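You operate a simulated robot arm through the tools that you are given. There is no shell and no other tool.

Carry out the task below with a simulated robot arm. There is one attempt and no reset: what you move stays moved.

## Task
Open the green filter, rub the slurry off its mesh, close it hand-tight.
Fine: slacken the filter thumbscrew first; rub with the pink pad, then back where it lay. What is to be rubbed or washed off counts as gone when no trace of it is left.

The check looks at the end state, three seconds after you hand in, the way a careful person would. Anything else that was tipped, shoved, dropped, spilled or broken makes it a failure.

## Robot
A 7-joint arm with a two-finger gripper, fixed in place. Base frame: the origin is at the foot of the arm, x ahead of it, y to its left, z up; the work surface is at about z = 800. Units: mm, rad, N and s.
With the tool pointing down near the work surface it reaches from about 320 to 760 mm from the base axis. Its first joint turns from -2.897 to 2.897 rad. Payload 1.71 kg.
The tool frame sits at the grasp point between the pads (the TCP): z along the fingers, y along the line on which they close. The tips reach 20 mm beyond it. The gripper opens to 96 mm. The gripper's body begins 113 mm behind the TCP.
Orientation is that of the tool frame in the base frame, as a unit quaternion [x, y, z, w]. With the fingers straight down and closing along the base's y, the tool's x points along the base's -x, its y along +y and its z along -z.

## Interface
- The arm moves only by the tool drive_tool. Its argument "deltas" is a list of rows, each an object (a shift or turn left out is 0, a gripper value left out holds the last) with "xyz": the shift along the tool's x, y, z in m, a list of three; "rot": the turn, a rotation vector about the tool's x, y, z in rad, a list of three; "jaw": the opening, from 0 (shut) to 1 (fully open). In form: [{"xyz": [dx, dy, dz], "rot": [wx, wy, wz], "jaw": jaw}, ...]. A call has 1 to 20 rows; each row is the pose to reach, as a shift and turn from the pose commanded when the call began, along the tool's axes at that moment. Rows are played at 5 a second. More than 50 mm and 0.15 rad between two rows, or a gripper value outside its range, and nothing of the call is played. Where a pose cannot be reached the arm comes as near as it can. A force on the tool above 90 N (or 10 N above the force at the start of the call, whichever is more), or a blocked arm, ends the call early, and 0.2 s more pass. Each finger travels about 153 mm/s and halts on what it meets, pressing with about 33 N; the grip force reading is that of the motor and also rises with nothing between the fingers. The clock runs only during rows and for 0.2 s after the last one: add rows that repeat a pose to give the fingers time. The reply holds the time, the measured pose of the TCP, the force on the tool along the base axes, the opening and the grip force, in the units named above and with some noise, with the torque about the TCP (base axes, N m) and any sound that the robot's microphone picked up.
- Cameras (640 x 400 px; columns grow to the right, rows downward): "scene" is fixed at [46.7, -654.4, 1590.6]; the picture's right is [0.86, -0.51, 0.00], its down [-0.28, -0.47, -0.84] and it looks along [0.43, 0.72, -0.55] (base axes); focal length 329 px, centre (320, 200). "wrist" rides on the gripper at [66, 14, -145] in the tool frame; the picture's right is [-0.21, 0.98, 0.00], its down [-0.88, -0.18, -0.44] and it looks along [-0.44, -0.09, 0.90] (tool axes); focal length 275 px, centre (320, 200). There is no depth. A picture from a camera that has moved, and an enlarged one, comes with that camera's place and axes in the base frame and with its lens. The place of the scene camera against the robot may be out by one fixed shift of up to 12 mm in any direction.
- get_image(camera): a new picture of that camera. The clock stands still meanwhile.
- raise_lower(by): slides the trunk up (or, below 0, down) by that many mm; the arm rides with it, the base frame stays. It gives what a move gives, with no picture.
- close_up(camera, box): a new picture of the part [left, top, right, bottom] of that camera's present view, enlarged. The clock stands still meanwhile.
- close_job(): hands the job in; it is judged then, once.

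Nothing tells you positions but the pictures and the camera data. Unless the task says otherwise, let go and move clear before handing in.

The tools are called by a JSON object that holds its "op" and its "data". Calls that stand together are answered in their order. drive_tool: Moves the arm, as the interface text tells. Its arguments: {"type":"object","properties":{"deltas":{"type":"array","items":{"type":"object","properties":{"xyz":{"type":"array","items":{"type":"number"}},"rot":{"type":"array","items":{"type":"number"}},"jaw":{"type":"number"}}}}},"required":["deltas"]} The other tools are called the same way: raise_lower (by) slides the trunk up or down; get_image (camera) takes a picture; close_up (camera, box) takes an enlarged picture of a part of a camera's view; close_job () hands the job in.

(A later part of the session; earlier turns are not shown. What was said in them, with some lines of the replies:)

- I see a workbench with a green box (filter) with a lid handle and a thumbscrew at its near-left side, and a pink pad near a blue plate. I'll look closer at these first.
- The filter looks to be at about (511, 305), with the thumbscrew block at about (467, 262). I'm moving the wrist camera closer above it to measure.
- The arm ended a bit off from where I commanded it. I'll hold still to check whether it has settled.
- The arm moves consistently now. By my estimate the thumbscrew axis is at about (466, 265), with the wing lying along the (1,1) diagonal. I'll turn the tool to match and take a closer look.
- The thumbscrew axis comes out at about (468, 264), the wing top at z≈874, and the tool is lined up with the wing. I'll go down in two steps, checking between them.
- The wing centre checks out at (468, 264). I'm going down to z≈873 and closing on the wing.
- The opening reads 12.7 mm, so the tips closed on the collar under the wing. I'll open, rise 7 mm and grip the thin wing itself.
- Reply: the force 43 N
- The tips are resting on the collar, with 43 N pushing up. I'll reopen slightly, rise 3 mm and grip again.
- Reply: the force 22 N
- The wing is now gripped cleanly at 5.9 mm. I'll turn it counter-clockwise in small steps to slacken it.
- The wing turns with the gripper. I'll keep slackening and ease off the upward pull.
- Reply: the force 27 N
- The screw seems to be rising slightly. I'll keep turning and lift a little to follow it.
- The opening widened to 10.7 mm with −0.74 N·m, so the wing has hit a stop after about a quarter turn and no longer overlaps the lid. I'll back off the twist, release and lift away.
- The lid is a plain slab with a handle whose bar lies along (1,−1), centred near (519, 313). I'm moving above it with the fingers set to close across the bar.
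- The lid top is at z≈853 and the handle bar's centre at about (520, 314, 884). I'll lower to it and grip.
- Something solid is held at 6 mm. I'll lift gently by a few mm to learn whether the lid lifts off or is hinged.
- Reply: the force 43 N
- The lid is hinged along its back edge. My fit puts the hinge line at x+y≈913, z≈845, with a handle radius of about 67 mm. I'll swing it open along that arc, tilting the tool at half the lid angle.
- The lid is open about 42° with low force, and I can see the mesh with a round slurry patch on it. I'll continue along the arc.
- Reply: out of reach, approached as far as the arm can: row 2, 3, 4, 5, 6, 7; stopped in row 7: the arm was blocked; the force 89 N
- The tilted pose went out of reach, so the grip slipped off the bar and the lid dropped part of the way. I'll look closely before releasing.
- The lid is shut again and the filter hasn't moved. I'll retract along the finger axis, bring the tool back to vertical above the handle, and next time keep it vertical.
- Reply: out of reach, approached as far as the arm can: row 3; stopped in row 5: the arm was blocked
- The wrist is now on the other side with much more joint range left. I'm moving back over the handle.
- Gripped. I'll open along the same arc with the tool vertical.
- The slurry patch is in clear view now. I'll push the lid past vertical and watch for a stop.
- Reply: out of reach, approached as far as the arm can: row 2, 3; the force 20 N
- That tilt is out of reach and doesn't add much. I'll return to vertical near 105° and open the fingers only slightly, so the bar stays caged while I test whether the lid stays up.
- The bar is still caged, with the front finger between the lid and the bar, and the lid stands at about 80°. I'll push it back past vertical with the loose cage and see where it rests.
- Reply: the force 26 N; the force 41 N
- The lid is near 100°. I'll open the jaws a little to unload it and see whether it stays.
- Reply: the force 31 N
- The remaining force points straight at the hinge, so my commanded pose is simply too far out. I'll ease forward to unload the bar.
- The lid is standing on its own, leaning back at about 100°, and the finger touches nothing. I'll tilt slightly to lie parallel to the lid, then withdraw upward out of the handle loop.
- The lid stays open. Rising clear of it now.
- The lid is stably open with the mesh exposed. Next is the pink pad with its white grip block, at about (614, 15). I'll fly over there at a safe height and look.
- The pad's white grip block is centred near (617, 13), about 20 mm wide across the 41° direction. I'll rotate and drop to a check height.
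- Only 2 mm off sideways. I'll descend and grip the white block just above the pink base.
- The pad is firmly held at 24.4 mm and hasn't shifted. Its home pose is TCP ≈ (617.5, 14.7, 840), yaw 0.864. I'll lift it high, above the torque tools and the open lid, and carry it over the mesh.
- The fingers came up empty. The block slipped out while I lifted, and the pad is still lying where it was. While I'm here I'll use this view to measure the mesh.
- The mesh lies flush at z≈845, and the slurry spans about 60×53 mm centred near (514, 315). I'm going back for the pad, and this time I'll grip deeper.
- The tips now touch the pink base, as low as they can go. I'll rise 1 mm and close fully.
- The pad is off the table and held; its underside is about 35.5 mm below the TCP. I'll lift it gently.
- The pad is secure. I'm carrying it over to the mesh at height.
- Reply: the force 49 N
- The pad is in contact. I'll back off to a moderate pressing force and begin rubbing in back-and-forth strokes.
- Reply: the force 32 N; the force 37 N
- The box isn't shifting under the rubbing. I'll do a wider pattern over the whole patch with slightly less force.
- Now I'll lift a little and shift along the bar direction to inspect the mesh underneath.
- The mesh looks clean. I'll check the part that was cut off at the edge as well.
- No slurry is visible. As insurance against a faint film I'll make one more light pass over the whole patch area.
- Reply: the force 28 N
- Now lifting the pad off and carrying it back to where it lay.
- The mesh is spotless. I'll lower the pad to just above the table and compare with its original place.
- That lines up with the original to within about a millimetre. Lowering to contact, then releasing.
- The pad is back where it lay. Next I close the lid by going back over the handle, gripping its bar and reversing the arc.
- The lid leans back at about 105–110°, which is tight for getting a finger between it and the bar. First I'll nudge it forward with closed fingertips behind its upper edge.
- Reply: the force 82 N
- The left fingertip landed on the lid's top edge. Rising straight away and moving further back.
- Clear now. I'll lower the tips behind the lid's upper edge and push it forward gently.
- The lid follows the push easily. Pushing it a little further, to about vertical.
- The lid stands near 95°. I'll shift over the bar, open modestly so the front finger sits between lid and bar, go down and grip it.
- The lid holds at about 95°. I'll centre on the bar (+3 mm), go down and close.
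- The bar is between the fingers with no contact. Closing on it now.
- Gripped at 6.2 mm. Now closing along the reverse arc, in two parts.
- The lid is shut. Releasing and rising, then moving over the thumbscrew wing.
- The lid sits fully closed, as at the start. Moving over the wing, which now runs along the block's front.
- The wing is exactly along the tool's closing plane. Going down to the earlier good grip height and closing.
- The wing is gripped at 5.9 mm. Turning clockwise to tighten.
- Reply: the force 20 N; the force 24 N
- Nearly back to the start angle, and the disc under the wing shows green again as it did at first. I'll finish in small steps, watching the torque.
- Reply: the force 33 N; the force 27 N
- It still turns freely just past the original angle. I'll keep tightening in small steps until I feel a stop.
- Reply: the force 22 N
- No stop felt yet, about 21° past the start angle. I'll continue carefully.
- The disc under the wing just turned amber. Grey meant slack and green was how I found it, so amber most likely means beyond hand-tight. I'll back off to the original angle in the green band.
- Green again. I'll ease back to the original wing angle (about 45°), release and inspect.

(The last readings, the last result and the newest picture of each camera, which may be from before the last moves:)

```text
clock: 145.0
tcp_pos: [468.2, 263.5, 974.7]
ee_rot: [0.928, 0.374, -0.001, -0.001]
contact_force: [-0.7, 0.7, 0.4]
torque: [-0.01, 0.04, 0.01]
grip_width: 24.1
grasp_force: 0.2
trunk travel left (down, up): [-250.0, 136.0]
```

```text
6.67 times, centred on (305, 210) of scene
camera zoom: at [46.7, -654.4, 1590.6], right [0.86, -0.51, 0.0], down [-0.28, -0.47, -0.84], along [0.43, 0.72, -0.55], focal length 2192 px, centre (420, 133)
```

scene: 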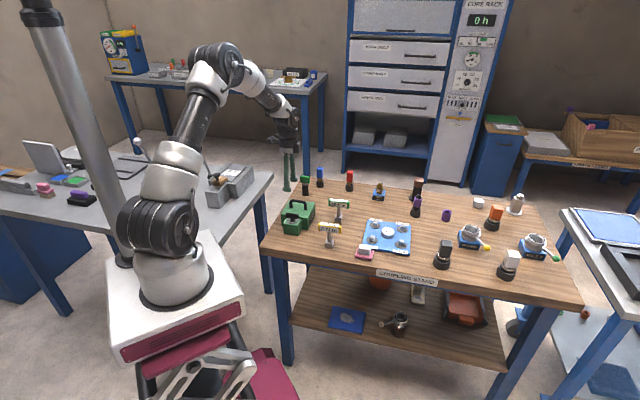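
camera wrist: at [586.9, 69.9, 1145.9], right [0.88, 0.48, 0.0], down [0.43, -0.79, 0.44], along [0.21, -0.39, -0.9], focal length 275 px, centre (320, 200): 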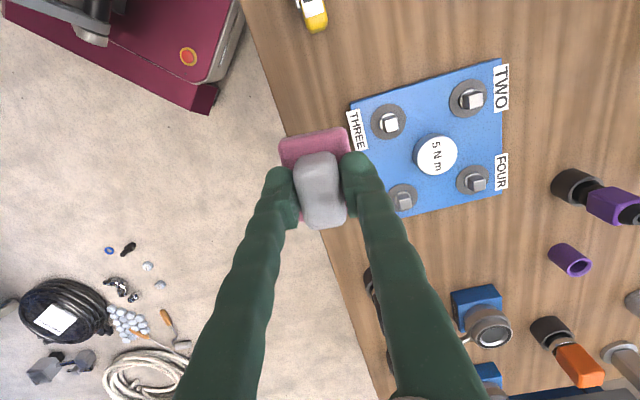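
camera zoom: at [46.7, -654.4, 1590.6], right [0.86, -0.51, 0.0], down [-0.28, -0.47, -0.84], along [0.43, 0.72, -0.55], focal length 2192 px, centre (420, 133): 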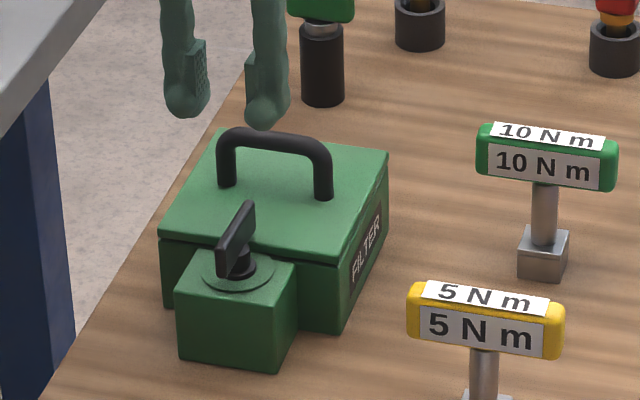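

The wing, the green disc and the lid all match the starting look. Moving clear and making a last check of the whole scene.

{"op": "drive_tool", "data": {"deltas": [{"xyz": [0, 0, -0.03]}, {"xyz": [0, 0, -0.06]}, {"xyz": [0, 0, -0.09]}, {"xyz": [0, 0, -0.12]}, {"xyz": [0, 0, -0.12]}]}}

{"op": "get_image", "data": {"camera": "scene"}}

{"op": "close_up", "data": {"camera": "scene", "box": [260, 160, 420, 280]}}

{"op": "close_up", "data": {"camera": "scene", "box": [400, 160, 600, 290]}}

```text
clock: 146.2
tcp_pos: [469.2, 264.1, 1095.9]
ee_rot: [0.928, 0.373, -0.001, -0.002]
contact_force: [-0.1, 0.2, -0.2]
torque: [0.02, 0.03, -0.02]
grip_width: 24.0
grasp_force: 0.0
trunk travel left (down, up): [-250.0, 136.0]
```

```text
taken
```

scene: 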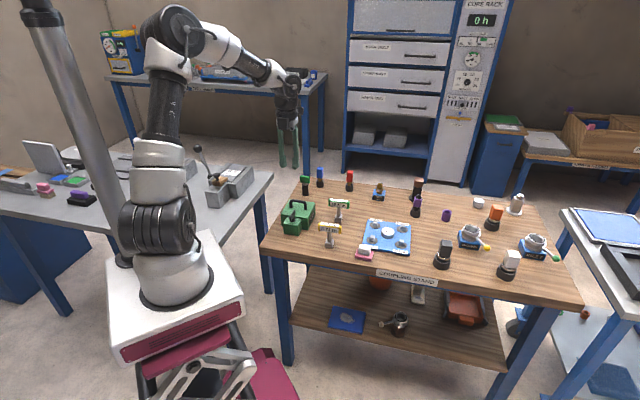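

```text
3.33 times, centred on (340, 220) of scene
camera zoom: at [46.7, -654.4, 1590.6], right [0.86, -0.51, 0.0], down [-0.28, -0.47, -0.84], along [0.43, 0.72, -0.55], focal length 1096 px, centre (253, 133)
```

zoom: 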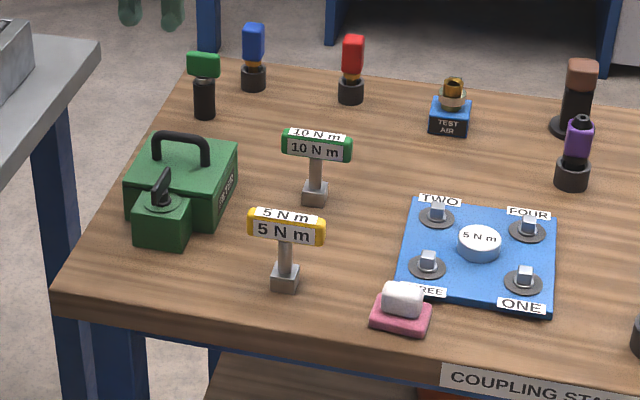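

```text
3.08 times, centred on (500, 225) of scene
camera zoom: at [46.7, -654.4, 1590.6], right [0.86, -0.51, 0.0], down [-0.28, -0.47, -0.84], along [0.43, 0.72, -0.55], focal length 1012 px, centre (-234, 123)
```

zoom: 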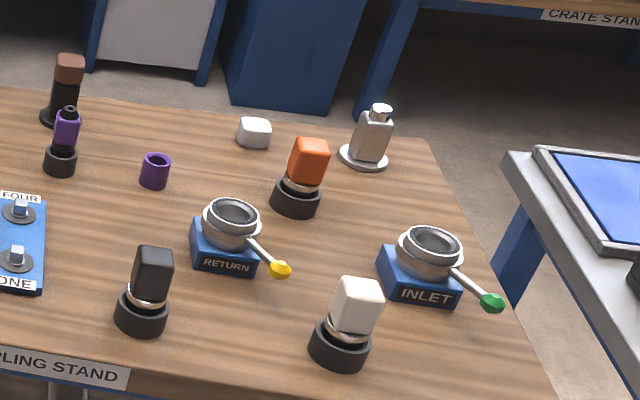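

{"op": "close_up", "data": {"camera": "scene", "box": [170, 130, 270, 210]}}

```text
5.00 times, centred on (220, 170) of scene
camera zoom: at [46.7, -654.4, 1590.6], right [0.86, -0.51, 0.0], down [-0.28, -0.47, -0.84], along [0.43, 0.72, -0.55], focal length 1644 px, centre (820, 350)
```

zoom: 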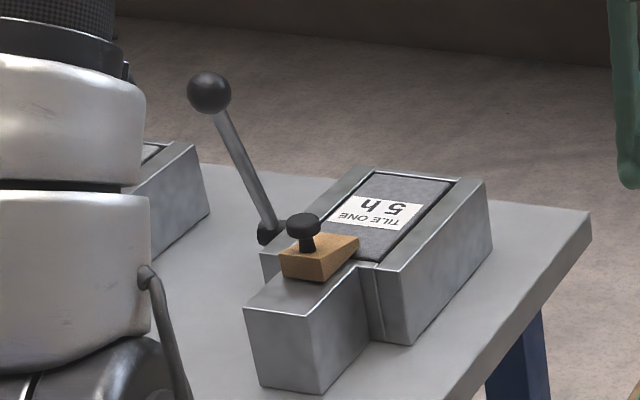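

Everything on both benches is as it was at the start. The mesh is clean, the lid is shut, the thumbscrew is in its green band, the pad is back in place and the arm is clear. Handing in.

{"op": "close_job", "data": {}}

```text
The job is handed in.
```

I opened the green filter, rubbed its mesh clean, closed it again and handed the job in. I haven't seen the check's result.

- **Mesh:** I rubbed the slurry off with the pink pad in two passes. After the last one no trace showed in the close-up pictures.
- **Thumbscrew:** I slackened it before opening. When retightening I turned it a little too far: the disc under the wing went amber. I backed off to the original angle, where the disc shows green as it did at the start. I felt no firm stop when tightening, so "hand-tight" rests on that disc and angle.
- **Lid:** It lost its grip twice while being opened, and once dropped shut from partway up. While closing it, a fingertip also pressed briefly on its top edge. The lid and box show no damage and sit as before.
- **Pad:** It slipped out of the gripper on the first lift and shifted a millimetre or two. I set it back to within about 1.5 mm of where it lay.

Nothing else on the bench moved, judging by the before and after pictures.
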